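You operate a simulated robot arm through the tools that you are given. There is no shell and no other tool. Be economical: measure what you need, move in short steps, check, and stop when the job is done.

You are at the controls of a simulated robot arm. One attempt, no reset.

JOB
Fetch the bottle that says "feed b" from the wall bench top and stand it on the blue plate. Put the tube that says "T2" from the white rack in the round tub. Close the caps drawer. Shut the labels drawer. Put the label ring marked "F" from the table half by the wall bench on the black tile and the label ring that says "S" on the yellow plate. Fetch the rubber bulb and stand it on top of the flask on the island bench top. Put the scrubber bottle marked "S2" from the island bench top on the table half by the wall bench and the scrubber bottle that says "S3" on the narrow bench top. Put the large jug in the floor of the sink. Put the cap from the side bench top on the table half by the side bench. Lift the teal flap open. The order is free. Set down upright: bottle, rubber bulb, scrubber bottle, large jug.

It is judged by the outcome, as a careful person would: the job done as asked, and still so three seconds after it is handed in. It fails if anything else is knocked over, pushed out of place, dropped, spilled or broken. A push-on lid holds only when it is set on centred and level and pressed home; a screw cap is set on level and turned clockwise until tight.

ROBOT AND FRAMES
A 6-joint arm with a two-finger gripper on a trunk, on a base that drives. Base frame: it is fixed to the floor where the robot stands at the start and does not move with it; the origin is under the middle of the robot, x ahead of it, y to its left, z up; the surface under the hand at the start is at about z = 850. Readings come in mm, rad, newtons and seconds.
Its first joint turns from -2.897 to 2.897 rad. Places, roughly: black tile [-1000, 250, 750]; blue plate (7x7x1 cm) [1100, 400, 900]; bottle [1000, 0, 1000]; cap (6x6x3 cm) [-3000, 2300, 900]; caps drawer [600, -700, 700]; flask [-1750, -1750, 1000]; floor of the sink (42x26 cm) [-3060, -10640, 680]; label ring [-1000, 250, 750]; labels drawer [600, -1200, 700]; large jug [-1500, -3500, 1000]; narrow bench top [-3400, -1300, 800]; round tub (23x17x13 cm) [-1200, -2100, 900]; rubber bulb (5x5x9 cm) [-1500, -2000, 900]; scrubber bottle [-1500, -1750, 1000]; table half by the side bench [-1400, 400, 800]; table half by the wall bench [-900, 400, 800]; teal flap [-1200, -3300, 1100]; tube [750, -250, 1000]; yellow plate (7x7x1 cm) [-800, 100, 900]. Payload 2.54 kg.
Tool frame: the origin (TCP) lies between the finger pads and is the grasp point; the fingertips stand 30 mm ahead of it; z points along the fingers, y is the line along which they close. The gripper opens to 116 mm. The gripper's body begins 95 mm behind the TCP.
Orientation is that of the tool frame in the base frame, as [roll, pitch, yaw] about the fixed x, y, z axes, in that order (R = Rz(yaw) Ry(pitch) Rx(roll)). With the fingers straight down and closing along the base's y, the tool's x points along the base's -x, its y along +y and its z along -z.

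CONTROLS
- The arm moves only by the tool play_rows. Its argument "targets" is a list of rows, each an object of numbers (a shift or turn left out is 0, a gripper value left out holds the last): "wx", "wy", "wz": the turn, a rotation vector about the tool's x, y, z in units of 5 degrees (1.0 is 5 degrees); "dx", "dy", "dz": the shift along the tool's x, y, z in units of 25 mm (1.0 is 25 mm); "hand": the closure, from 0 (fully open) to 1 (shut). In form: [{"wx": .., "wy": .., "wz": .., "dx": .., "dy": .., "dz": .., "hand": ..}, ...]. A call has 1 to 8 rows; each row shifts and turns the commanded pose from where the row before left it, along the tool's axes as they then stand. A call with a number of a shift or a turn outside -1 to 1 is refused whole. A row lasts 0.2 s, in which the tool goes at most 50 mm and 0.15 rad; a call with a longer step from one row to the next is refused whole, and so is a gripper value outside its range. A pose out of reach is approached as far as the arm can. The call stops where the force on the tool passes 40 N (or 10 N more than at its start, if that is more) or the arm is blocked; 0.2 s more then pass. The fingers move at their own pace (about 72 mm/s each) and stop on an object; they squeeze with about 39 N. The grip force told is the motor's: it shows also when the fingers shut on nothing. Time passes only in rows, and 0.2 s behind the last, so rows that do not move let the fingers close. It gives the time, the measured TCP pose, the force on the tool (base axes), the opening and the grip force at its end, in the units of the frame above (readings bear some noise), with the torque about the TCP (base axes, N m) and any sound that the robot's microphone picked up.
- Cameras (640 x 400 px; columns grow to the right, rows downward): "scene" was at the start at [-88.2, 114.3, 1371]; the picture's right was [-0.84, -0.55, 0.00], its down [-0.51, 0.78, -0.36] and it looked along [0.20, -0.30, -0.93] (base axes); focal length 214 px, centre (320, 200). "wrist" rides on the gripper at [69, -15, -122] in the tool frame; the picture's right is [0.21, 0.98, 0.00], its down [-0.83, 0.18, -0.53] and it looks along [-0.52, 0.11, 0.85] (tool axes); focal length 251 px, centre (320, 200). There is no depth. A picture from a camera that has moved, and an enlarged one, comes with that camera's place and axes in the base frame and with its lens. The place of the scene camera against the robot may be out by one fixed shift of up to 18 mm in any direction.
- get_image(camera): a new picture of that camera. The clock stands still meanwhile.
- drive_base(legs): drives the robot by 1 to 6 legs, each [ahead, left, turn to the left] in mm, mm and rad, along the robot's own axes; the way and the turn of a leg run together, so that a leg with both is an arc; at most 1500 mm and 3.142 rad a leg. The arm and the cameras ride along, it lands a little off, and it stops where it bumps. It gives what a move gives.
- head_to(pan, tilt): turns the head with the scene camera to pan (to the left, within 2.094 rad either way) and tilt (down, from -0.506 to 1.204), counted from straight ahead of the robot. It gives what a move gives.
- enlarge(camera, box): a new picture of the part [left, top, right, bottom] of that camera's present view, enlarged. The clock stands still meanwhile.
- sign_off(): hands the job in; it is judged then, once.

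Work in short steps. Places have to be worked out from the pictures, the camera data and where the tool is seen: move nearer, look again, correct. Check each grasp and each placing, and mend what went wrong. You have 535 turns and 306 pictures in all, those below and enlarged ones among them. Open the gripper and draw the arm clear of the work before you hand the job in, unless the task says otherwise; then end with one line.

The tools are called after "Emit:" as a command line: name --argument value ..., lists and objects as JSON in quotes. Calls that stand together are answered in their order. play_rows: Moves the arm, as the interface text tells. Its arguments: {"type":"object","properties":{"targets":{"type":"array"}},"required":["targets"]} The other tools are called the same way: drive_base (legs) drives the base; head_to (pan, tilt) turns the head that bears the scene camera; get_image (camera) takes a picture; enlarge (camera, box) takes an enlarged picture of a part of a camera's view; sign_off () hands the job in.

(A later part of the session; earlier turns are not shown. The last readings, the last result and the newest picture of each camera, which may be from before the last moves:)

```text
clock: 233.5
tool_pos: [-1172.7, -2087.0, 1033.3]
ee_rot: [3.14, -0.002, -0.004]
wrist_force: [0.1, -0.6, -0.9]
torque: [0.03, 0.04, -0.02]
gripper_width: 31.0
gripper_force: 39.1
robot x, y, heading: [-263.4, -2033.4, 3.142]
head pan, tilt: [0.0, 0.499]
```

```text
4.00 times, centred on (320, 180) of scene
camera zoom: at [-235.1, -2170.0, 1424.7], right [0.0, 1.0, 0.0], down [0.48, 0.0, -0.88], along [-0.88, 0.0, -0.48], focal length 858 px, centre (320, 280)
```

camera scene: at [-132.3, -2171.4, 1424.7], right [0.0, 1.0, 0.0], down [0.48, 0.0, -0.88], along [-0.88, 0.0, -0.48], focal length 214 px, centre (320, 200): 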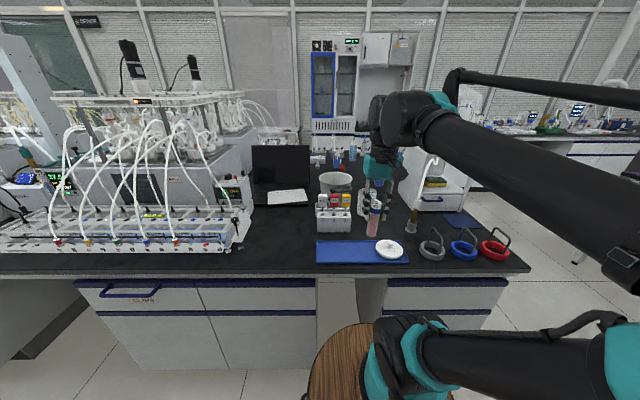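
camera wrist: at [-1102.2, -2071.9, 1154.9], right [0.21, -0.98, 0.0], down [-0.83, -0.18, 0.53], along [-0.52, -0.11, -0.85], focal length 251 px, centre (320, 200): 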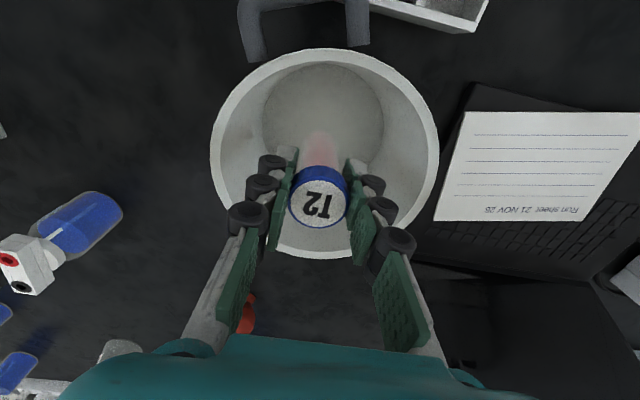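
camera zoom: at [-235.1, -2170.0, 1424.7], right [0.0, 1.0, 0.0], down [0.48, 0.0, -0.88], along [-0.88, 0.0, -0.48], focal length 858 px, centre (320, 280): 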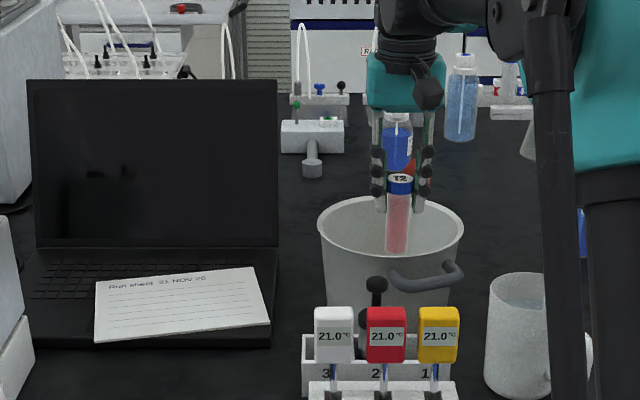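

Centred. Lower to near the tub floor and release gently.

Emit:
play_rows --targets '[{"dz": 0.8}, {"dz": 0.8}, {"dz": 0.7}, {"dz": 0.5}, {"dz": 0.4}]'

Emit:
play_rows --targets '[{"dz": 0.2}, {"dz": 0.1}]'

```text
clock: 234.7
tool_pos: [-1172.9, -2086.3, 953.4]
ee_rot: [3.141, -0.002, -0.002]
wrist_force: [-0.2, 0.1, -0.4]
torque: [0.01, 0.0, -0.03]
gripper_width: 30.8
gripper_force: 38.8
robot x, y, heading: [-264.2, -2034.3, 3.146]
head pan, tilt: [0.0, 0.499]
```

```text
clock: 235.3
tool_pos: [-1171.3, -2086.1, 945.0]
ee_rot: [3.141, -0.001, -0.003]
wrist_force: [-1.0, 0.3, -0.4]
torque: [-0.02, -0.01, -0.01]
gripper_width: 30.7
gripper_force: 39.0
robot x, y, heading: [-269.3, -2029.8, 3.14]
head pan, tilt: [0.0, 0.499]
```

Emit:
play_rows --targets '[{"dz": 0.12}, {"dz": 0.12}]'

Emit:
play_rows --targets '[{"hand": 0.65}, {"hand": 0.6}, {"hand": 0.55}, {"dz": -0.6}, {"dz": -0.9}, {"dz": -0.9}, {"dz": -0.9}, {"dz": -0.9}]'

Emit:
get_image --camera "wrist"

```text
clock: 235.9
tool_pos: [-1170.3, -2086.2, 941.4]
ee_rot: [3.141, 0.0, -0.004]
wrist_force: [-1.9, 0.4, 31.3]
torque: [-0.03, 0.26, 0.02]
gripper_width: 30.7
gripper_force: 38.8
robot x, y, heading: [-261.4, -2027.7, 3.14]
head pan, tilt: [0.0, 0.499]
```

```text
clock: 237.7
tool_pos: [-1171.7, -2085.9, 1044.6]
ee_rot: [-3.142, -0.002, -0.003]
wrist_force: [-0.4, 0.5, 0.1]
torque: [-0.01, -0.01, 0.02]
gripper_width: 52.7
gripper_force: 0.0
robot x, y, heading: [-266.3, -2026.6, 3.141]
head pan, tilt: [0.0, 0.499]
```

```text
217 pictures are left
camera wrist: at [-1102.2, -2070.6, 1165.8], right [0.21, -0.98, 0.0], down [-0.83, -0.18, 0.53], along [-0.52, -0.11, -0.85], focal length 251 px, centre (320, 200)
```

wrist: 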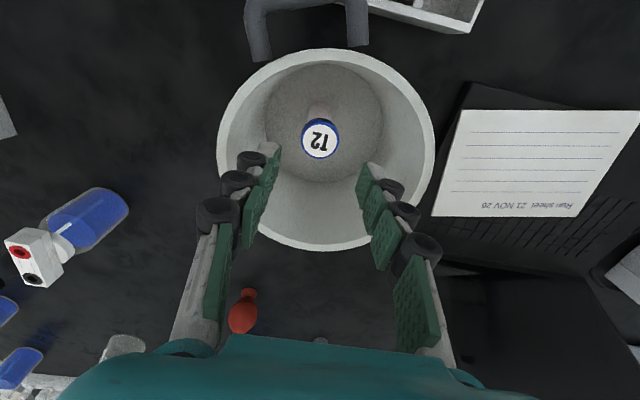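

T2 stands inside the tub. Now raise/retract and drive around to the island's end (facing -y) for the bulb, flask and scrubber bottles.

Emit:
play_rows --targets '[{"dz": -1}, {"dz": -1}, {"dz": -1}, {"dx": 1, "dy": -0.2}, {"dx": 1, "dy": -0.2}, {"dx": 1, "dy": -0.2}, {"dx": 1, "dy": -0.2}, {"dx": 1, "dy": -0.2}]'

Emit:
play_rows --targets '[{"dx": 1, "dy": -0.2}, {"dx": 1, "dy": -0.2}, {"dx": 1, "dy": -0.2}, {"dx": 1, "dy": -0.2}, {"dx": 1, "dy": -0.2}, {"dx": 1, "dy": -0.2}, {"dx": 1}, {"dx": 1}]'

Emit:
play_rows --targets '[{"dx": 1}, {"dx": 1}, {"dx": 1}, {"dx": 1}]'

Emit:
drive_base --legs '[[-110, 0, 0], [0, -1180, 0], [0, 0, 1.571], [0, -1380, 0]]'

Emit:
get_image --camera "scene"

```text
clock: 239.5
tool_pos: [-1047.3, -2061.5, 1120.1]
ee_rot: [3.141, -0.002, -0.003]
wrist_force: [-1.0, -0.5, 0.1]
torque: [0.01, -0.01, 0.03]
gripper_width: 52.1
gripper_force: 0.1
robot x, y, heading: [-264.6, -2032.0, 3.146]
head pan, tilt: [0.0, 0.499]
```

```text
clock: 241.3
tool_pos: [-846.5, -2032.2, 1120.7]
ee_rot: [3.141, -0.004, -0.001]
wrist_force: [-0.5, -0.1, -0.1]
torque: [-0.02, -0.03, 0.0]
gripper_width: 52.2
gripper_force: 0.1
robot x, y, heading: [-266.6, -2034.0, 3.147]
head pan, tilt: [0.0, 0.499]
```

```text
clock: 242.3
tool_pos: [-746.4, -2032.8, 1120.5]
ee_rot: [3.141, -0.002, -0.004]
wrist_force: [-0.7, -1.2, 0.6]
torque: [0.02, 0.02, -0.02]
gripper_width: 52.3
gripper_force: 0.0
robot x, y, heading: [-264.6, -2029.0, 3.139]
head pan, tilt: [0.0, 0.499]
```

```text
clock: 259.3
tool_pos: [-1514.2, -1339.9, 1120.6]
ee_rot: [-3.14, -0.002, 1.573]
wrist_force: [-0.2, -0.8, -0.3]
torque: [0.03, -0.02, 0.01]
gripper_width: 52.4
gripper_force: 0.1
robot x, y, heading: [-1518.8, -857.2, -1.57]
head pan, tilt: [0.0, 0.499]
```

```text
216 pictures are left
camera scene: at [-1365.9, -817.1, 1424.7], right [-1.0, 0.0, 0.0], down [0.0, 0.48, -0.88], along [0.0, -0.88, -0.48], focal length 214 px, centre (320, 200)
```

scene: 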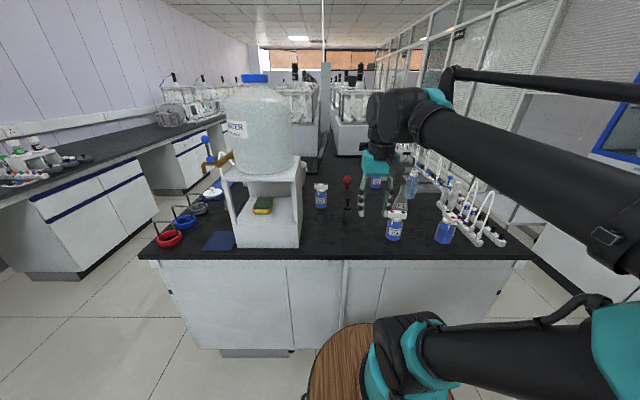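

Emit:
enlarge --camera "scene" --box '[290, 150, 530, 300]'

Emit:
get_image --camera "wrist"

```text
2.67 times, centred on (410, 225) of scene
camera zoom: at [-1365.9, -817.1, 1424.7], right [-1.0, 0.0, 0.0], down [0.0, 0.48, -0.88], along [0.0, -0.88, -0.48], focal length 572 px, centre (80, 133)
```

zoom: 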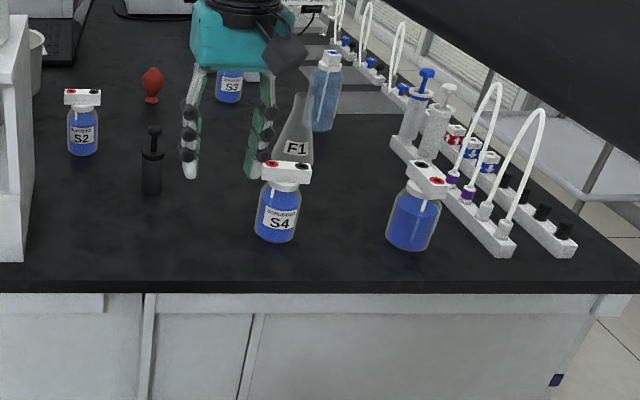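

```text
214 pictures are left
camera wrist: at [-1528.6, -1270.0, 1242.2], right [0.98, 0.21, 0.0], down [0.18, -0.83, 0.53], along [0.11, -0.52, -0.85], focal length 251 px, centre (320, 200)
```

wrist: 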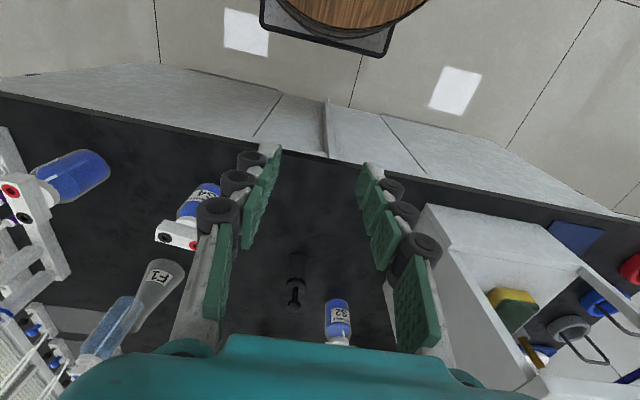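

Bulb stands neck-down at ~(-1533, -2022); flask F1 at ~(-1768, -1750), mouth z≈990; S2 ~(-1370, -1790), S3 ~(-1717, -2040). Drive in close, shifted slightly right.

Emit:
drive_base --legs '[[0, -80, 0], [165, 0, 0]]'

Emit:
play_rows --targets '[{"wy": -1, "dx": -1, "hand": 0}, {"wy": -1, "dx": -1}, {"wy": -1, "dx": -1}, {"wy": -1, "dx": -1}, {"wy": -1, "dx": -1}, {"wy": -1, "dx": -1}]'

Emit:
get_image --camera "wrist"

```text
clock: 261.4
tool_pos: [-1593.9, -1504.7, 1120.8]
ee_rot: [3.14, -0.001, 1.569]
wrist_force: [0.8, -0.3, 0.3]
torque: [-0.01, 0.02, 0.01]
gripper_width: 52.3
gripper_force: 0.1
robot x, y, heading: [-1594.9, -1021.9, -1.572]
head pan, tilt: [0.0, 0.499]
```

```text
clock: 262.8
tool_pos: [-1594.1, -1648.6, 1152.6]
ee_rot: [-3.141, 0.524, 1.569]
wrist_force: [-0.4, -0.6, 0.3]
torque: [-0.01, -0.01, -0.01]
gripper_width: 115.9
gripper_force: 0.0
robot x, y, heading: [-1595.1, -1022.4, -1.57]
head pan, tilt: [0.0, 0.499]
```

```text
213 pictures are left
camera wrist: at [-1608.0, -1528.7, 1223.2], right [0.98, 0.18, -0.11], down [0.18, -0.45, 0.87], along [0.11, -0.87, -0.47], focal length 251 px, centre (320, 200)
```

wrist: 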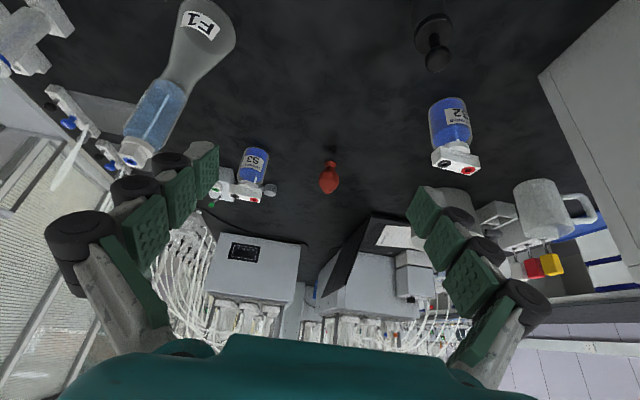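

Bulb at ~(-1530, -2014). Approach to a pre-grasp point with 30° tilt.

Emit:
play_rows --targets '[{"dx": -0.64, "dy": 0.213, "dz": 0.99}, {"dx": -0.64, "dy": 0.213, "dz": 0.99}, {"dx": -0.64, "dy": 0.213, "dz": 0.99}, {"dx": -0.64, "dy": 0.213, "dz": 0.99}, {"dx": -0.64, "dy": 0.213, "dz": 0.99}, {"dx": -0.64, "dy": 0.213, "dz": 0.99}, {"dx": -0.64, "dy": 0.213, "dz": 0.99}, {"dx": -0.64, "dy": 0.213, "dz": 0.99}]'

Emit:
play_rows --targets '[{"dx": -0.64, "dy": 0.213, "dz": 0.99}, {"dx": -0.64, "dy": 0.213, "dz": 0.99}, {"dx": -0.64, "dy": 0.213, "dz": 0.99}, {"dx": -0.64, "dy": 0.213, "dz": 0.99}]'

Emit:
get_image --camera "wrist"

```text
clock: 264.6
tool_pos: [-1552.9, -1858.9, 1045.4]
ee_rot: [-3.141, 0.522, 1.567]
wrist_force: [-0.6, -0.2, 0.1]
torque: [0.0, 0.0, -0.01]
gripper_width: 115.5
gripper_force: 0.0
robot x, y, heading: [-1596.7, -1020.1, -1.569]
head pan, tilt: [0.0, 0.499]
```

```text
clock: 265.6
tool_pos: [-1532.0, -1965.0, 989.7]
ee_rot: [-3.141, 0.522, 1.567]
wrist_force: [-0.6, 1.0, -0.4]
torque: [0.01, 0.01, -0.01]
gripper_width: 115.6
gripper_force: 0.0
robot x, y, heading: [-1597.4, -1025.5, -1.57]
head pan, tilt: [0.0, 0.499]
```

```text
212 pictures are left
camera wrist: at [-1545.3, -1843.6, 1060.9], right [0.98, 0.18, -0.11], down [0.18, -0.45, 0.87], along [0.11, -0.87, -0.47], focal length 251 px, centre (320, 200)
```

wrist: 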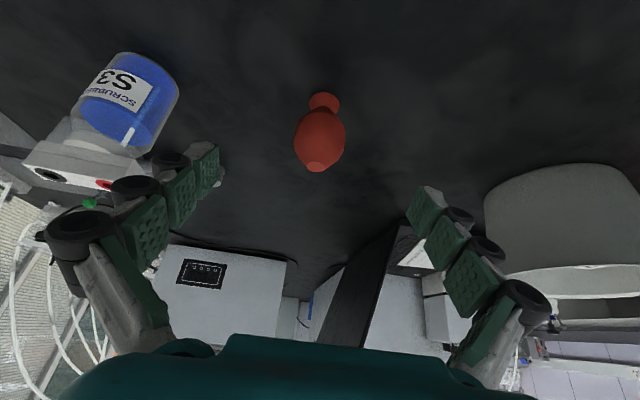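

Emit:
play_rows --targets '[{"dz": 0.85, "dx": -0.035, "dy": 0.01}, {"dz": 0.85, "dx": -0.035, "dy": 0.01}, {"dz": 0.85, "dx": -0.035, "dy": 0.01}, {"dz": 0.85, "dx": -0.035, "dy": 0.01}, {"dz": 0.85, "dx": -0.035, "dy": 0.01}]'

Emit:
get_image --camera "wrist"

```text
clock: 266.8
tool_pos: [-1530.2, -2022.0, 900.0]
ee_rot: [-3.138, 0.521, 1.57]
wrist_force: [-0.5, 0.8, -0.5]
torque: [-0.02, 0.01, -0.01]
gripper_width: 115.8
gripper_force: 0.1
robot x, y, heading: [-1593.6, -1023.1, -1.568]
head pan, tilt: [0.0, 0.499]
```

```text
211 pictures are left
camera wrist: at [-1545.0, -1900.4, 970.7], right [0.98, 0.18, -0.11], down [0.18, -0.45, 0.87], along [0.11, -0.87, -0.47], focal length 251 px, centre (320, 200)
```

wrist: 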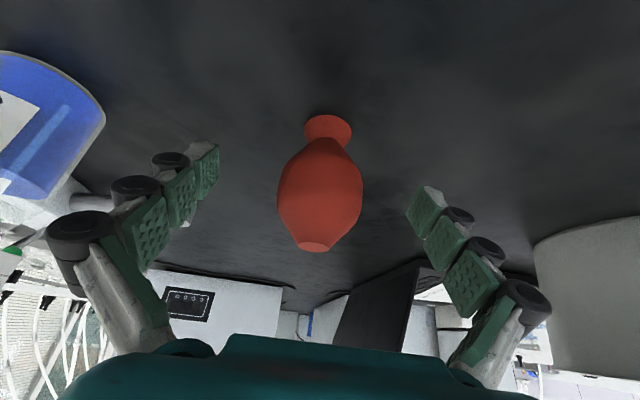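

TCP lies right on the bulb's middle. Close and lift.

Emit:
play_rows --targets '[{"hand": 0.5}, {"hand": 1}, {"hand": 1}, {"hand": 1}, {"hand": 1}]'

Emit:
play_rows --targets '[{"dz": -0.17, "dx": -0.1}, {"dz": -0.35, "dx": -0.2}, {"dz": -0.5, "dx": -0.29}, {"dz": -0.6, "dx": -0.35}, {"dz": -0.7, "dx": -0.4}, {"dz": -0.7, "dx": -0.4}, {"dz": -0.7, "dx": -0.4}, {"dz": -0.7, "dx": -0.4}]'

Emit:
get_image --camera "wrist"

```text
clock: 268.0
tool_pos: [-1530.9, -2021.8, 900.4]
ee_rot: [-3.141, 0.52, 1.569]
wrist_force: [1.0, -0.5, 2.2]
torque: [-0.02, 0.03, 0.0]
gripper_width: 44.7
gripper_force: 39.5
robot x, y, heading: [-1594.8, -1023.4, -1.569]
head pan, tilt: [0.0, 0.499]
```

```text
clock: 269.8
tool_pos: [-1530.2, -2021.9, 1029.5]
ee_rot: [-3.139, 0.523, 1.569]
wrist_force: [0.0, 0.3, 0.3]
torque: [0.03, -0.01, 0.02]
gripper_width: 45.1
gripper_force: 39.2
robot x, y, heading: [-1599.9, -1024.9, -1.565]
head pan, tilt: [0.0, 0.499]
```

```text
210 pictures are left
camera wrist: at [-1544.4, -1900.9, 1099.0], right [0.98, 0.18, -0.11], down [0.18, -0.45, 0.87], along [0.11, -0.87, -0.47], focal length 251 px, centre (320, 200)
```

wrist: 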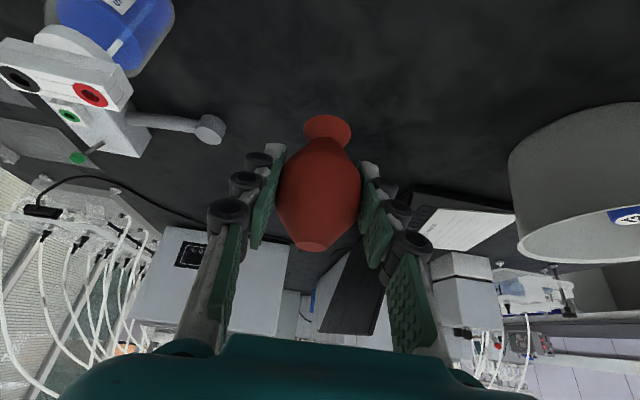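

Bulb held upright. Carry it over to the flask, keeping high.

Emit:
play_rows --targets '[{"dx": 0.2, "dy": -0.2, "dz": -0.6}, {"dx": 0.4, "dy": -0.5, "dz": -0.9}, {"dx": 0.66, "dy": -0.81, "dz": -0.61}, {"dx": 0.66, "dy": -0.81, "dz": -0.61}, {"dx": 0.66, "dy": -0.81, "dz": -0.61}, {"dx": 0.66, "dy": -0.81, "dz": -0.61}, {"dx": 0.66, "dy": -0.81, "dz": -0.61}, {"dx": 0.66, "dy": -0.81, "dz": -0.61}]'

Emit:
play_rows --targets '[{"dx": 0.66, "dy": -0.81, "dz": -0.61}, {"dx": 0.66, "dy": -0.81, "dz": -0.5}, {"dx": 0.66, "dy": -0.7, "dz": -0.3}, {"dx": 0.5, "dy": -0.5, "dz": -0.3}, {"dx": 0.5, "dz": -0.3}]'

Emit:
get_image --camera "wrist"

Emit:
enlarge --camera "scene" --box '[290, 130, 530, 280]'

```text
clock: 271.6
tool_pos: [-1669.7, -1857.8, 1081.5]
ee_rot: [-3.14, 0.524, 1.571]
wrist_force: [-0.2, -0.8, -0.1]
torque: [0.01, 0.01, -0.02]
gripper_width: 44.9
gripper_force: 38.6
robot x, y, heading: [-1599.3, -1024.3, -1.569]
head pan, tilt: [0.0, 0.499]
```

```text
clock: 272.8
tool_pos: [-1739.4, -1767.4, 1089.1]
ee_rot: [3.141, 0.523, 1.568]
wrist_force: [0.2, -0.1, -0.3]
torque: [0.01, -0.02, 0.04]
gripper_width: 45.1
gripper_force: 38.6
robot x, y, heading: [-1596.6, -1020.4, -1.568]
head pan, tilt: [0.0, 0.499]
```

```text
209 pictures are left
camera wrist: at [-1753.1, -1646.9, 1159.7], right [0.98, 0.18, -0.11], down [0.18, -0.45, 0.87], along [0.11, -0.87, -0.47], focal length 251 px, centre (320, 200)
```

wrist: 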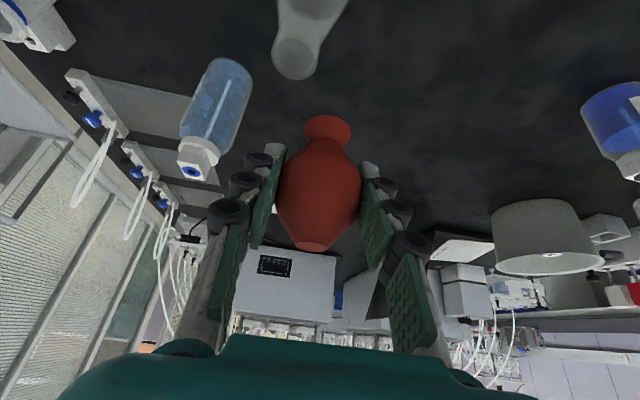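

```text
2.67 times, centred on (410, 205) of scene
camera zoom: at [-1445.4, -982.8, 1424.7], right [-1.0, 0.0, 0.0], down [0.0, 0.48, -0.88], along [0.0, -0.88, -0.48], focal length 572 px, centre (80, 187)
```

zoom: 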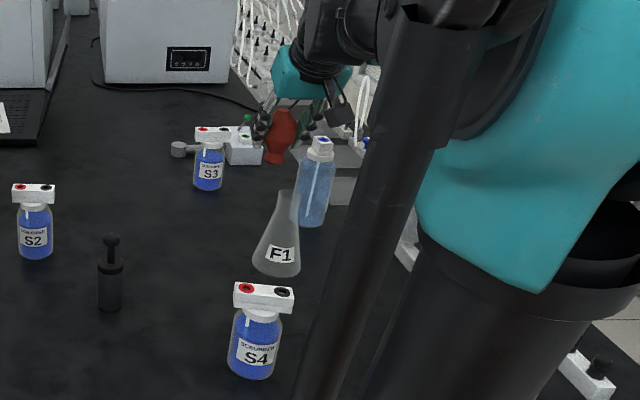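

Flask mouth triangulates to ~(-1770, -1767, 982). Move over it and lower to a small gap to verify.

Emit:
play_rows --targets '[{"dy": -0.6}, {"dy": -0.6}, {"dx": 0.3, "dz": 0.5}, {"dx": 0.3, "dz": 0.5}]'

Emit:
get_image --camera "wrist"

Emit:
enlarge --camera "scene" --box '[350, 160, 430, 210]'

```text
clock: 273.8
tool_pos: [-1769.4, -1766.7, 1060.8]
ee_rot: [-3.141, 0.521, 1.571]
wrist_force: [0.6, 0.8, -0.2]
torque: [-0.01, 0.01, 0.03]
gripper_width: 44.8
gripper_force: 38.8
robot x, y, heading: [-1598.2, -1023.7, -1.571]
head pan, tilt: [0.0, 0.499]
```

```text
207 pictures are left
camera wrist: at [-1783.3, -1646.1, 1130.9], right [0.98, 0.18, -0.11], down [0.18, -0.45, 0.87], along [0.11, -0.87, -0.47], focal length 251 px, centre (320, 200)
```

wrist: 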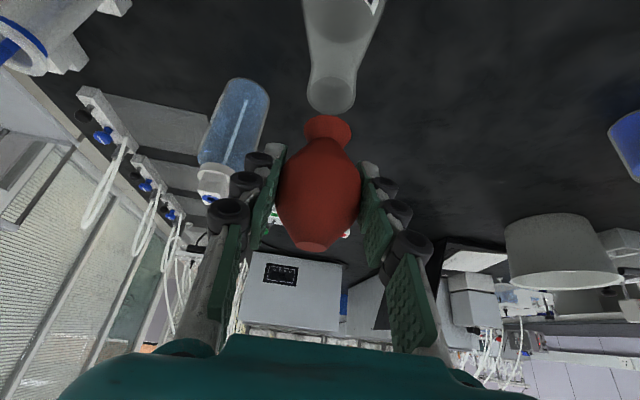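

```text
8.00 times, centred on (390, 185) of scene
camera zoom: at [-1445.3, -982.7, 1424.7], right [-1.0, 0.0, 0.0], down [0.0, 0.48, -0.88], along [0.0, -0.88, -0.48], focal length 1716 px, centre (-240, 320)
```

zoom: 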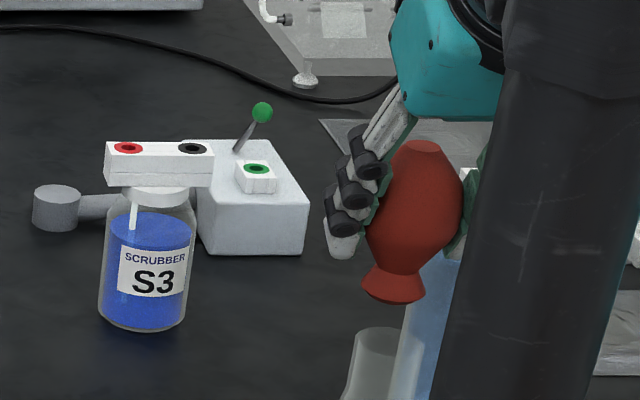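

Nearly aligned (offset ~2–3 mm). Nudge and lower close, then look again.

Emit:
play_rows --targets '[{"dy": 0.08, "dx": 0.1, "dz": -0.06}, {"dx": 0.15, "dz": 0.26}, {"dx": 0.15, "dz": 0.26}, {"dx": 0.1, "dz": 0.173}]'

Emit:
enlarge --camera "wrist" --box '[240, 20, 432, 140]'

Emit:
enlarge --camera "scene" --box '[350, 170, 430, 220]'

```text
clock: 274.8
tool_pos: [-1767.8, -1765.0, 1040.5]
ee_rot: [3.14, 0.522, 1.569]
wrist_force: [0.6, -0.4, 0.1]
torque: [0.01, -0.02, 0.0]
gripper_width: 45.1
gripper_force: 38.9
robot x, y, heading: [-1598.1, -1024.8, -1.565]
head pan, tilt: [0.0, 0.499]
```

```text
3.33 times, centred on (336, 80) of wrist
camera zoom: at [-1781.1, -1643.8, 1110.7], right [0.98, 0.18, -0.11], down [0.18, -0.45, 0.87], along [0.11, -0.87, -0.47], focal length 838 px, centre (267, 600)
```

zoom: 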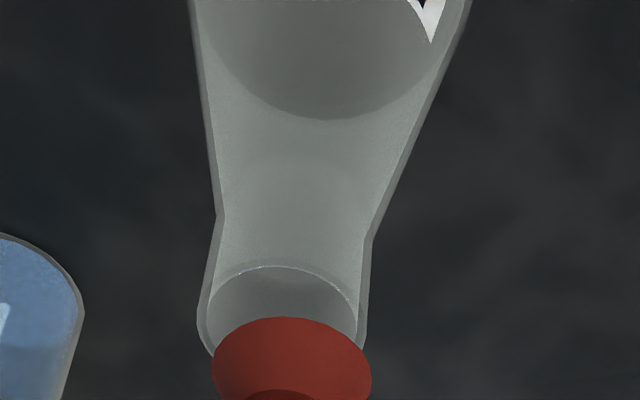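

```text
8.00 times, centred on (390, 195) of scene
camera zoom: at [-1445.3, -982.7, 1424.7], right [-1.0, 0.0, 0.0], down [0.0, 0.48, -0.88], along [0.0, -0.88, -0.48], focal length 1716 px, centre (-240, 240)
```

zoom: 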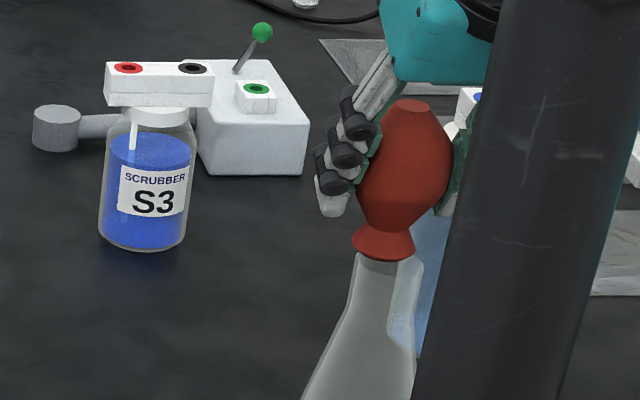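

Flange is ~3 mm off (+x, -y). Correct and lower in 2–3 mm steps until contact.

Emit:
play_rows --targets '[{"dy": -0.13, "dx": 0.104, "dz": -0.06}, {"dx": 0.06, "dz": 0.104}, {"dx": 0.04, "dz": 0.069}]'

Emit:
play_rows --targets '[{"dx": 0.04, "dz": 0.069}]'

Emit:
enlarge --camera "wrist" --box '[240, 20, 432, 140]'

Emit:
enlarge --camera "scene" --box '[350, 170, 430, 220]'

```text
clock: 275.6
tool_pos: [-1771.8, -1761.7, 1035.3]
ee_rot: [3.142, 0.521, 1.568]
wrist_force: [-0.1, -0.5, -0.5]
torque: [-0.02, 0.02, 0.0]
gripper_width: 45.1
gripper_force: 38.9
robot x, y, heading: [-1596.0, -1021.4, -1.564]
head pan, tilt: [0.0, 0.499]
```

```text
clock: 276.0
tool_pos: [-1770.8, -1761.9, 1033.2]
ee_rot: [-3.14, 0.523, 1.569]
wrist_force: [-1.4, -2.0, 20.7]
torque: [-0.19, 0.18, 0.0]
gripper_width: 45.3
gripper_force: 39.0
robot x, y, heading: [-1597.0, -1021.6, -1.57]
head pan, tilt: [0.0, 0.499]
```

```text
3.33 times, centred on (336, 80) of wrist
camera zoom: at [-1784.3, -1640.8, 1104.7], right [0.98, 0.18, -0.11], down [0.18, -0.45, 0.88], along [0.11, -0.87, -0.47], focal length 838 px, centre (267, 600)
```

zoom: 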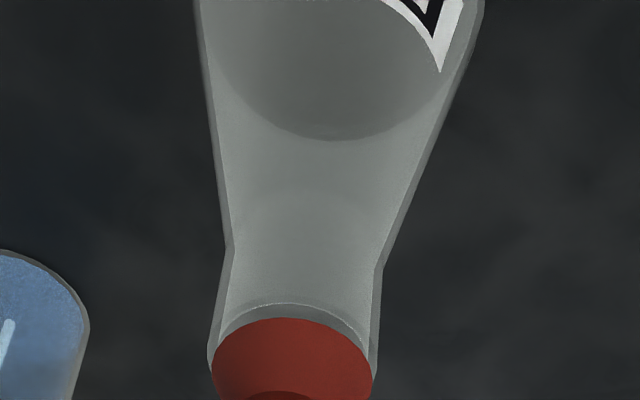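

```text
8.00 times, centred on (390, 195) of scene
camera zoom: at [-1445.2, -982.0, 1424.7], right [-1.0, 0.0, 0.0], down [0.0, 0.48, -0.88], along [0.0, -0.88, -0.48], focal length 1716 px, centre (-240, 240)
```

zoom: 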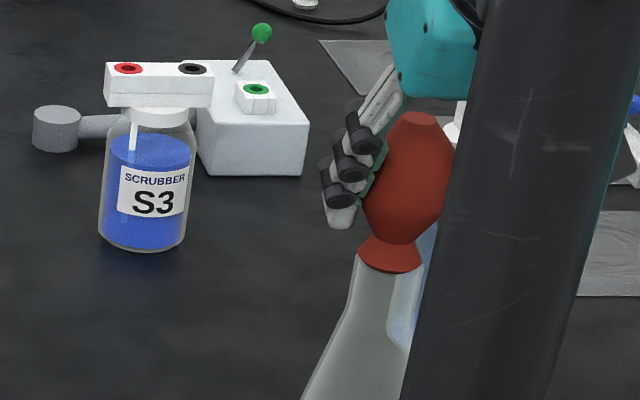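

Contact, but flange seems ~3 mm off in -y. Lift a touch, shift, set again.

Emit:
play_rows --targets '[{"dx": -0.1, "dz": -0.173}, {"dx": 0.09, "dz": -0.052, "dy": -0.02}, {"dx": 0.04, "dz": 0.069}]'

Emit:
play_rows --targets '[{"dx": 0.04, "dz": 0.069}]'

Emit:
enlarge --camera "wrist" --box '[240, 20, 432, 140]'

```text
clock: 276.8
tool_pos: [-1770.3, -1757.8, 1036.1]
ee_rot: [3.14, 0.524, 1.569]
wrist_force: [0.4, 0.3, -0.3]
torque: [0.02, -0.07, 0.0]
gripper_width: 44.7
gripper_force: 38.8
robot x, y, heading: [-1592.6, -1023.6, -1.572]
head pan, tilt: [0.0, 0.499]
```

```text
clock: 277.2
tool_pos: [-1770.0, -1758.0, 1034.3]
ee_rot: [-3.141, 0.522, 1.57]
wrist_force: [0.4, 0.1, 9.5]
torque: [0.0, 0.04, 0.05]
gripper_width: 44.8
gripper_force: 38.9
robot x, y, heading: [-1597.5, -1023.6, -1.571]
head pan, tilt: [0.0, 0.499]
```

```text
3.33 times, centred on (336, 80) of wrist
camera zoom: at [-1785.0, -1638.0, 1105.5], right [0.98, 0.18, -0.11], down [0.18, -0.45, 0.87], along [0.11, -0.87, -0.47], focal length 838 px, centre (267, 600)
```

zoom: 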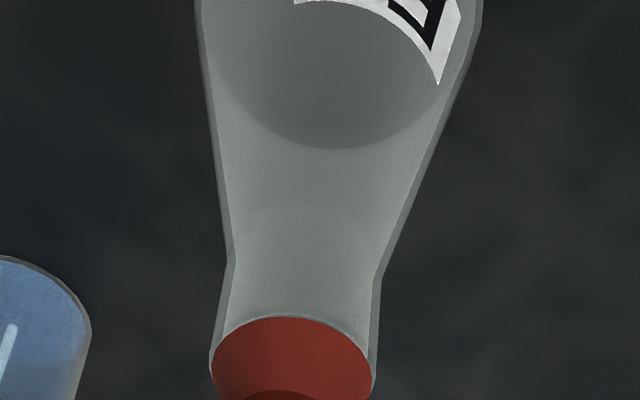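

Now concentric with ~9 N contact and no torque. Release slowly and back out along the tool axis.

Emit:
play_rows --targets '[{"hand": 0.58}, {"hand": 0.5}, {"hand": 0.4}, {"hand": 0.2}, {"hand": 0}, {"hand": 0}]'

Emit:
enlarge --camera "scene" --box '[350, 150, 430, 200]'

Emit:
play_rows --targets '[{"dz": -0.5}, {"dz": -0.8}, {"dz": -0.8}, {"dz": -0.8}, {"dz": -0.8}]'

Emit:
get_image --camera "wrist"

```text
clock: 278.6
tool_pos: [-1770.6, -1759.5, 1035.3]
ee_rot: [-3.141, 0.523, 1.569]
wrist_force: [0.2, 0.0, 0.8]
torque: [-0.02, -0.02, 0.05]
gripper_width: 116.1
gripper_force: 0.1
robot x, y, heading: [-1598.3, -1020.4, -1.568]
head pan, tilt: [0.0, 0.499]
```

```text
8.00 times, centred on (390, 175) of scene
camera zoom: at [-1445.3, -982.7, 1424.7], right [-1.0, 0.0, 0.0], down [0.0, 0.48, -0.88], along [0.0, -0.88, -0.48], focal length 1716 px, centre (-240, 400)
```

zoom: 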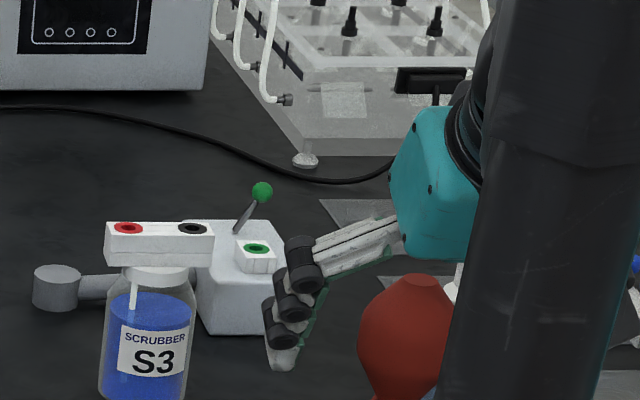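

```text
clock: 279.8
tool_pos: [-1770.4, -1713.2, 1115.6]
ee_rot: [-3.141, 0.521, 1.568]
wrist_force: [1.0, -0.6, -0.4]
torque: [0.02, 0.05, -0.02]
gripper_width: 116.0
gripper_force: 0.1
robot x, y, heading: [-1598.1, -1025.3, -1.569]
head pan, tilt: [0.0, 0.499]
```

```text
199 pictures are left
camera wrist: at [-1785.3, -1592.2, 1185.6], right [0.98, 0.18, -0.11], down [0.18, -0.45, 0.87], along [0.11, -0.87, -0.47], focal length 251 px, centre (320, 200)
```

wrist: 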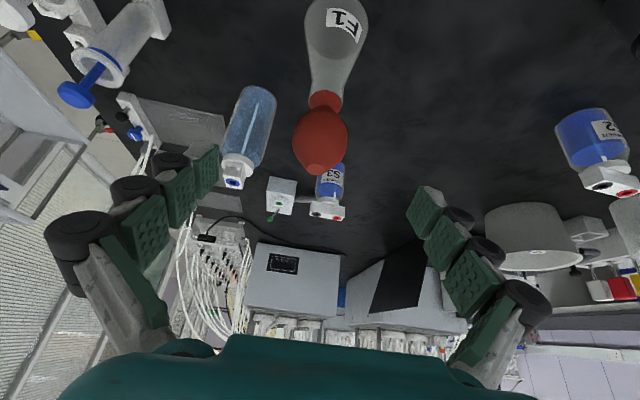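

The bulb stands on the flask. Next S2 (~-1370, -1790): its cap bar runs along x, so I'll close the fingers along y. Untilt, turn the tool 90°, shift the base.

Emit:
play_rows --targets '[{"wy": 1, "dx": 0.6}, {"wy": 1, "dx": 0.6}, {"wy": 1, "dx": 0.6}, {"wy": 1, "dx": 0.6}, {"wy": 1, "dx": 0.6}, {"wy": 1, "dz": -0.8}, {"wz": -1, "dz": -0.8}, {"wz": -1, "dz": -0.8}]'

Emit:
play_rows --targets '[{"wz": -1}, {"wz": -1}, {"wz": -1}, {"wz": -1}, {"wz": -1}, {"wz": -1}, {"wz": -1}, {"wz": -1}]'

Emit:
play_rows --targets '[{"wz": -1}, {"wz": -1}, {"wz": -1}, {"wz": -1}, {"wz": -1}, {"wz": -1}, {"wz": -1}, {"wz": -1}]'

Emit:
drive_base --legs '[[0, 100, 0]]'

Emit:
get_image --camera "scene"

Emit:
get_image --camera "wrist"

```text
clock: 281.6
tool_pos: [-1771.2, -1640.7, 1149.2]
ee_rot: [3.141, -0.002, 1.743]
wrist_force: [-0.3, 1.1, -0.1]
torque: [0.02, 0.02, 0.0]
gripper_width: 115.7
gripper_force: 0.0
robot x, y, heading: [-1592.1, -1023.9, -1.563]
head pan, tilt: [0.0, 0.499]
```

```text
clock: 283.4
tool_pos: [-1771.0, -1640.3, 1150.4]
ee_rot: [3.141, -0.003, 2.444]
wrist_force: [0.0, 0.2, 0.4]
torque: [-0.02, 0.0, 0.02]
gripper_width: 115.8
gripper_force: 0.1
robot x, y, heading: [-1596.0, -1025.2, -1.568]
head pan, tilt: [0.0, 0.499]
```

```text
clock: 285.2
tool_pos: [-1771.0, -1641.3, 1149.9]
ee_rot: [3.14, 0.0, -3.141]
wrist_force: [-0.2, 0.7, 0.0]
torque: [0.03, 0.04, -0.03]
gripper_width: 115.8
gripper_force: 0.0
robot x, y, heading: [-1596.6, -1024.2, -1.569]
head pan, tilt: [0.0, 0.499]
```

```text
clock: 286.4
tool_pos: [-1669.3, -1641.5, 1149.3]
ee_rot: [-3.141, 0.0, 3.141]
wrist_force: [-0.9, -0.8, 0.2]
torque: [0.02, -0.02, 0.03]
gripper_width: 115.8
gripper_force: 0.1
robot x, y, heading: [-1495.8, -1020.5, -1.571]
head pan, tilt: [0.0, 0.499]
```

```text
198 pictures are left
camera scene: at [-1345.3, -982.4, 1424.7], right [-1.0, 0.0, 0.0], down [0.0, 0.48, -0.88], along [0.0, -0.88, -0.48], focal length 214 px, centre (320, 200)
```

scene: 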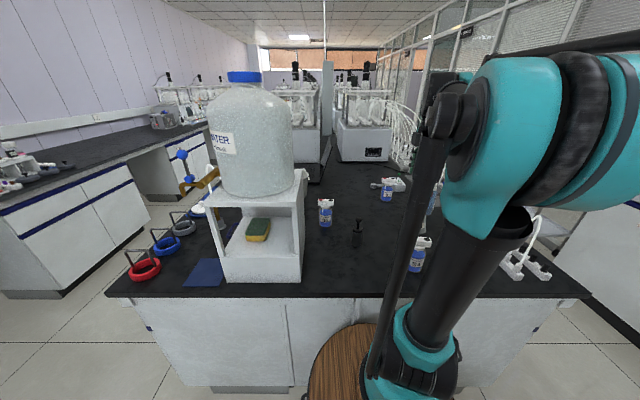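

```text
197 pictures are left
camera wrist: at [-1738.4, -1656.1, 1270.5], right [-0.21, 0.98, 0.0], down [0.83, 0.18, 0.53], along [0.52, 0.12, -0.85], focal length 251 px, centre (320, 200)
```

wrist: 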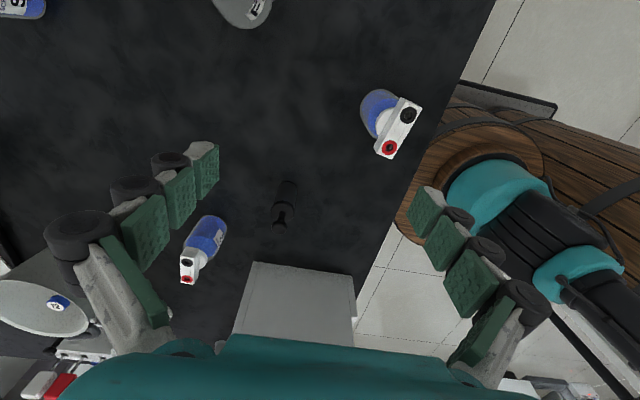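

S2 at ~(-1376, -1800). Move above it and check.

Emit:
play_rows --targets '[{"dx": -0.977, "dy": -0.53}, {"dx": -0.977, "dy": -0.53}, {"dx": -0.977, "dy": -0.53}, {"dx": -0.977, "dy": -0.53}, {"dx": -0.977, "dy": -0.53}, {"dx": -0.977, "dy": -0.53}, {"dx": -0.977, "dy": -0.53}, {"dx": -0.977, "dy": -0.53}]'

Emit:
play_rows --targets '[{"dx": -0.977, "dy": -0.53}, {"dx": -0.977, "dy": -0.53}, {"dx": -0.977, "dy": -0.53}, {"dx": -0.977, "dy": -0.53}, {"dz": 1}, {"dz": 1}]'

Emit:
get_image --camera "wrist"

Emit:
get_image --camera "scene"

```text
clock: 288.2
tool_pos: [-1474.4, -1746.5, 1149.6]
ee_rot: [3.14, 0.001, 3.14]
wrist_force: [0.1, 0.3, -0.1]
torque: [0.04, -0.02, -0.01]
gripper_width: 115.8
gripper_force: 0.0
robot x, y, heading: [-1496.8, -1024.4, -1.571]
head pan, tilt: [0.0, 0.499]
```

```text
clock: 289.6
tool_pos: [-1376.1, -1801.1, 1097.7]
ee_rot: [3.141, 0.0, 3.139]
wrist_force: [-0.4, -0.4, -0.1]
torque: [-0.02, -0.03, -0.01]
gripper_width: 115.7
gripper_force: 0.0
robot x, y, heading: [-1492.3, -1024.9, -1.568]
head pan, tilt: [0.0, 0.499]
```

```text
196 pictures are left
camera wrist: at [-1445.0, -1814.7, 1219.4], right [-0.21, 0.98, 0.0], down [0.83, 0.18, 0.53], along [0.52, 0.12, -0.85], focal length 251 px, centre (320, 200)
```

wrist: 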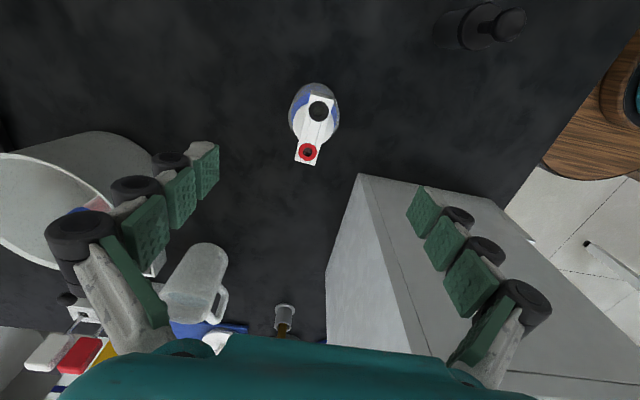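

```text
195 pictures are left
camera scene: at [-1345.3, -982.4, 1424.7], right [-1.0, 0.0, 0.0], down [0.0, 0.48, -0.88], along [0.0, -0.88, -0.48], focal length 214 px, centre (320, 200)
```

scene: 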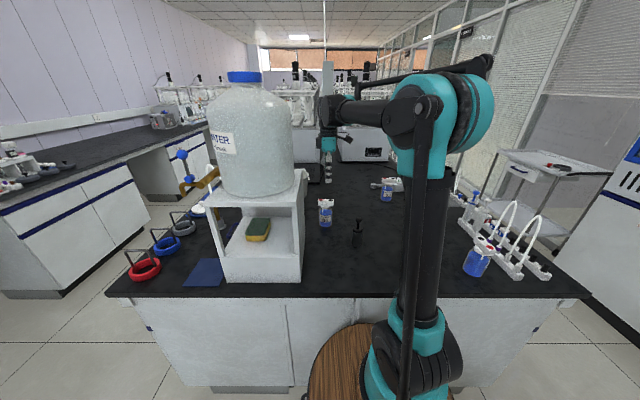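

S2's cap bar is centred at (-1372, -1804) along x. Descend and grip the body.

Emit:
play_rows --targets '[{"dx": -0.16, "dy": -0.12, "dz": 1}, {"dz": 1}, {"dz": 1}, {"dz": 1}]'

Emit:
get_image --camera "wrist"

```text
clock: 290.6
tool_pos: [-1373.1, -1802.4, 997.2]
ee_rot: [3.138, 0.0, 3.14]
wrist_force: [-0.3, -0.3, -0.1]
torque: [0.0, -0.04, 0.03]
gripper_width: 115.8
gripper_force: 0.1
robot x, y, heading: [-1495.6, -1022.4, -1.564]
head pan, tilt: [0.0, 0.499]
```

```text
194 pictures are left
camera wrist: at [-1440.6, -1817.3, 1118.6], right [-0.21, 0.98, 0.0], down [0.83, 0.18, 0.53], along [0.52, 0.12, -0.85], focal length 251 px, centre (320, 200)
```

wrist: 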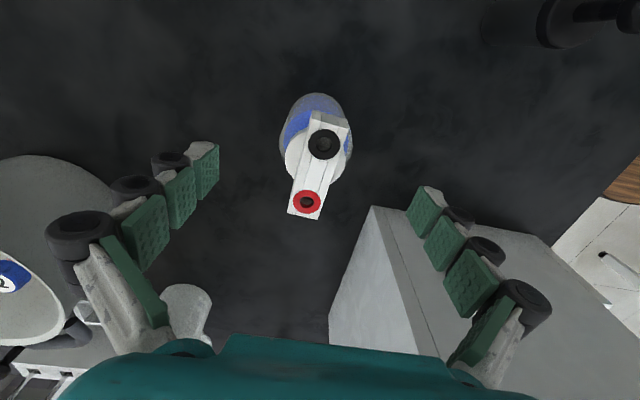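

Emit:
play_rows --targets '[{"dz": 0.97, "dy": -0.08}, {"dz": 0.97}, {"dz": 0.97}, {"dz": 0.97}]'

Emit:
play_rows --targets '[{"hand": 0.5}, {"hand": 1}, {"hand": 1}, {"hand": 1}, {"hand": 1}]'

Emit:
get_image --camera "wrist"

```text
clock: 291.6
tool_pos: [-1374.0, -1803.5, 901.3]
ee_rot: [3.14, 0.0, -3.141]
wrist_force: [0.4, -0.9, 0.4]
torque: [-0.03, 0.02, 0.02]
gripper_width: 115.8
gripper_force: 0.1
robot x, y, heading: [-1497.9, -1024.1, -1.571]
head pan, tilt: [0.0, 0.499]
```

```text
clock: 292.8
tool_pos: [-1374.3, -1804.7, 901.6]
ee_rot: [3.14, 0.001, 3.14]
wrist_force: [-0.3, -3.5, 4.5]
torque: [-0.09, -0.01, -0.07]
gripper_width: 58.2
gripper_force: 39.3
robot x, y, heading: [-1496.3, -1019.3, -1.571]
head pan, tilt: [0.0, 0.499]
```

```text
193 pictures are left
camera wrist: at [-1441.2, -1819.1, 1022.7], right [-0.21, 0.98, 0.0], down [0.83, 0.18, 0.53], along [0.52, 0.12, -0.85], focal length 251 px, centre (320, 200)
```

wrist: 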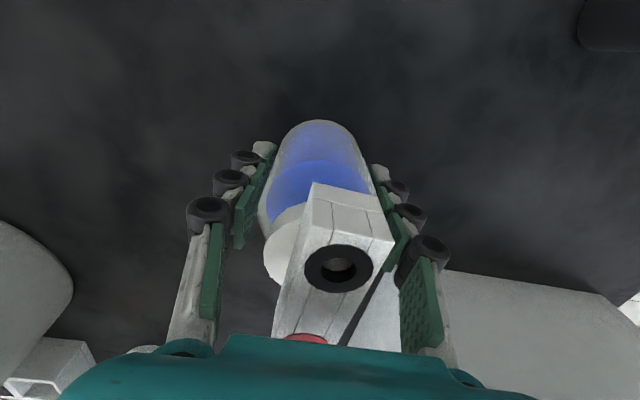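

Gripped (58 mm). Lift gradually.

Emit:
play_rows --targets '[{"dz": -0.15}, {"dz": -0.3}, {"dz": -0.5}, {"dz": -0.6}, {"dz": -0.7}, {"dz": -0.8}, {"dz": -0.8}, {"dz": -0.8}]'

Emit:
play_rows --targets '[{"dz": -0.8}, {"dz": -0.8}, {"dz": -0.8}, {"dz": -0.8}, {"dz": -0.8}, {"dz": -0.6}, {"dx": 0.3, "dy": 0.3}, {"dx": 0.3, "dy": 0.6}]'

Emit:
play_rows --targets '[{"dx": 0.4, "dy": 0.8}, {"dx": 0.4, "dy": 0.8}, {"dx": 0.4, "dy": 0.8}, {"dx": 0.4, "dy": 0.8}, {"dx": 0.4, "dy": 0.8}, {"dx": 0.4, "dy": 0.8}, {"dx": 0.4, "dy": 0.8}, {"dx": 0.4, "dy": 0.8}]'

Emit:
play_rows --targets '[{"dy": 0.8}, {"dy": 0.8}, {"dy": 0.8}, {"dy": 0.8}, {"dy": 0.6}, {"dy": 0.3}]'

Emit:
get_image --camera "scene"

```text
clock: 294.6
tool_pos: [-1374.3, -1804.1, 1019.5]
ee_rot: [3.139, -0.002, 3.141]
wrist_force: [-0.1, -1.1, -4.8]
torque: [0.01, -0.02, -0.01]
gripper_width: 57.9
gripper_force: 39.0
robot x, y, heading: [-1496.0, -1021.9, -1.568]
head pan, tilt: [0.0, 0.499]
```

```text
clock: 296.4
tool_pos: [-1389.4, -1782.6, 1133.5]
ee_rot: [3.141, 0.001, -3.141]
wrist_force: [-1.1, 0.4, -4.6]
torque: [0.02, -0.01, 0.01]
gripper_width: 58.2
gripper_force: 38.6
robot x, y, heading: [-1501.1, -1023.5, -1.569]
head pan, tilt: [0.0, 0.499]
```

```text
clock: 298.2
tool_pos: [-1467.7, -1621.9, 1132.8]
ee_rot: [3.14, 0.0, 3.141]
wrist_force: [-0.1, 0.6, -4.8]
torque: [-0.02, 0.03, 0.04]
gripper_width: 58.1
gripper_force: 39.7
robot x, y, heading: [-1496.9, -1024.9, -1.572]
head pan, tilt: [0.0, 0.499]
```

```text
clock: 299.6
tool_pos: [-1468.3, -1520.7, 1134.0]
ee_rot: [3.14, 0.0, -3.14]
wrist_force: [0.7, -0.5, -4.6]
torque: [0.0, 0.01, 0.0]
gripper_width: 58.2
gripper_force: 39.2
robot x, y, heading: [-1497.9, -1022.3, -1.571]
head pan, tilt: [0.0, 0.499]
```

```text
192 pictures are left
camera scene: at [-1345.3, -982.6, 1424.7], right [-1.0, 0.0, 0.0], down [0.0, 0.48, -0.88], along [0.0, -0.88, -0.48], focal length 214 px, centre (320, 200)
```

scene: 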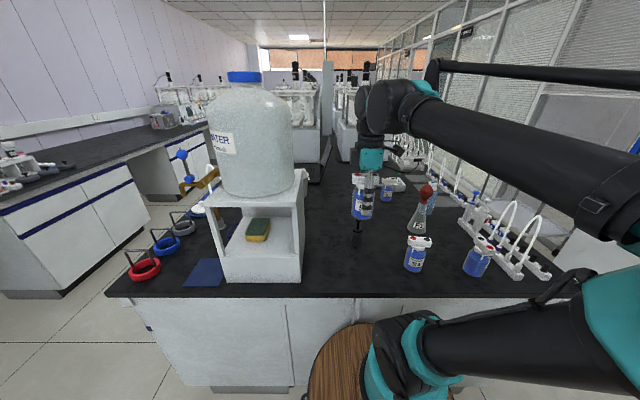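

S2 held; bulb still on the flask. Drive to the east side of the table (facing -x).

Emit:
drive_base --legs '[[-220, 0, 0], [0, 1170, 0]]'

Emit:
drive_base --legs '[[0, 0, -1.571], [0, -1250, 0]]'

Emit:
get_image --camera "scene"

Emit:
get_image --camera "wrist"

```text
clock: 306.8
tool_pos: [-291.3, -1293.9, 1134.3]
ee_rot: [3.141, -0.001, -3.137]
wrist_force: [-0.6, -0.2, -4.4]
torque: [-0.02, 0.04, 0.0]
gripper_width: 58.0
gripper_force: 38.4
robot x, y, heading: [-326.3, -797.3, -1.565]
head pan, tilt: [0.0, 0.499]
```

```text
clock: 314.6
tool_pos: [-804.0, -204.8, 1133.5]
ee_rot: [3.139, -0.001, 1.671]
wrist_force: [0.4, -0.8, -4.7]
torque: [0.04, 0.02, -0.02]
gripper_width: 57.6
gripper_force: 38.8
robot x, y, heading: [-311.2, -130.8, -3.033]
head pan, tilt: [0.0, 0.499]
stopped in leg 2: the robot was blocked; the commanded pose is now the measured one
```

```text
191 pictures are left
camera scene: at [-266.7, -261.9, 1424.7], right [-0.1, 0.99, 0.0], down [0.48, 0.05, -0.88], along [-0.87, -0.09, -0.48], focal length 214 px, centre (320, 200)
```

scene: 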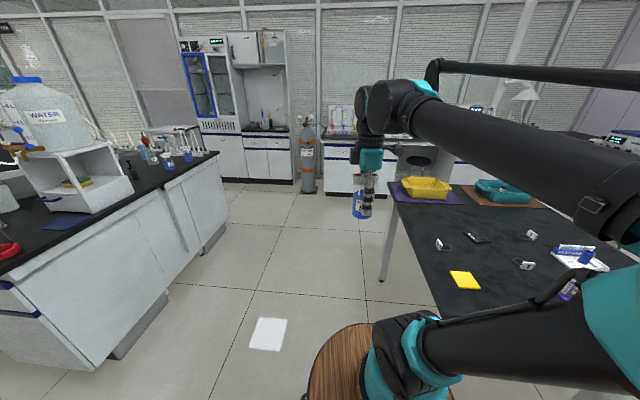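

```text
190 pictures are left
camera wrist: at [-825.0, -137.2, 1254.6], right [0.95, 0.31, 0.0], down [0.26, -0.8, 0.53], along [0.17, -0.51, -0.85], focal length 251 px, centre (320, 200)
```

wrist: 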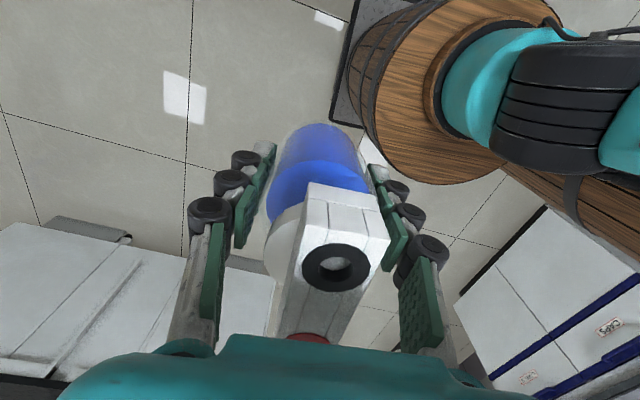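

The base's front corner caught the table. Back off, straighten, move further from the table and continue.

Emit:
drive_base --legs '[[-90, 40, 0], [0, 0, -0.108], [0, -580, 0]]'

Emit:
get_image --camera "scene"

```text
clock: 319.2
tool_pos: [-712.0, 401.6, 1133.4]
ee_rot: [3.14, -0.001, 1.559]
wrist_force: [-0.3, 0.0, -5.5]
torque: [0.03, -0.01, 0.01]
gripper_width: 57.6
gripper_force: 39.2
robot x, y, heading: [-216.1, 424.9, 3.129]
head pan, tilt: [0.0, 0.499]
```

```text
189 pictures are left
camera scene: at [-185.9, 283.7, 1424.7], right [0.01, 1.0, 0.0], down [0.48, -0.01, -0.88], along [-0.88, 0.01, -0.48], focal length 214 px, centre (320, 200)
```

scene: 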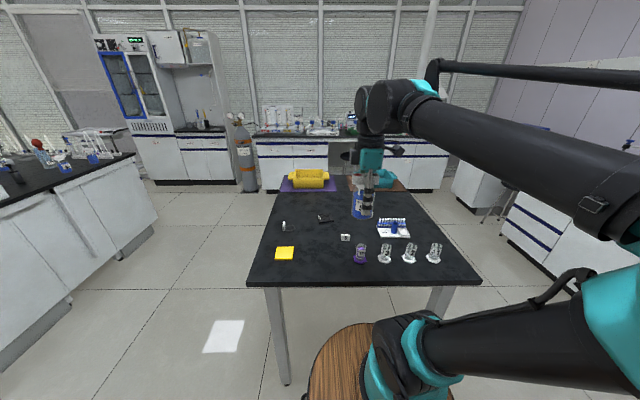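

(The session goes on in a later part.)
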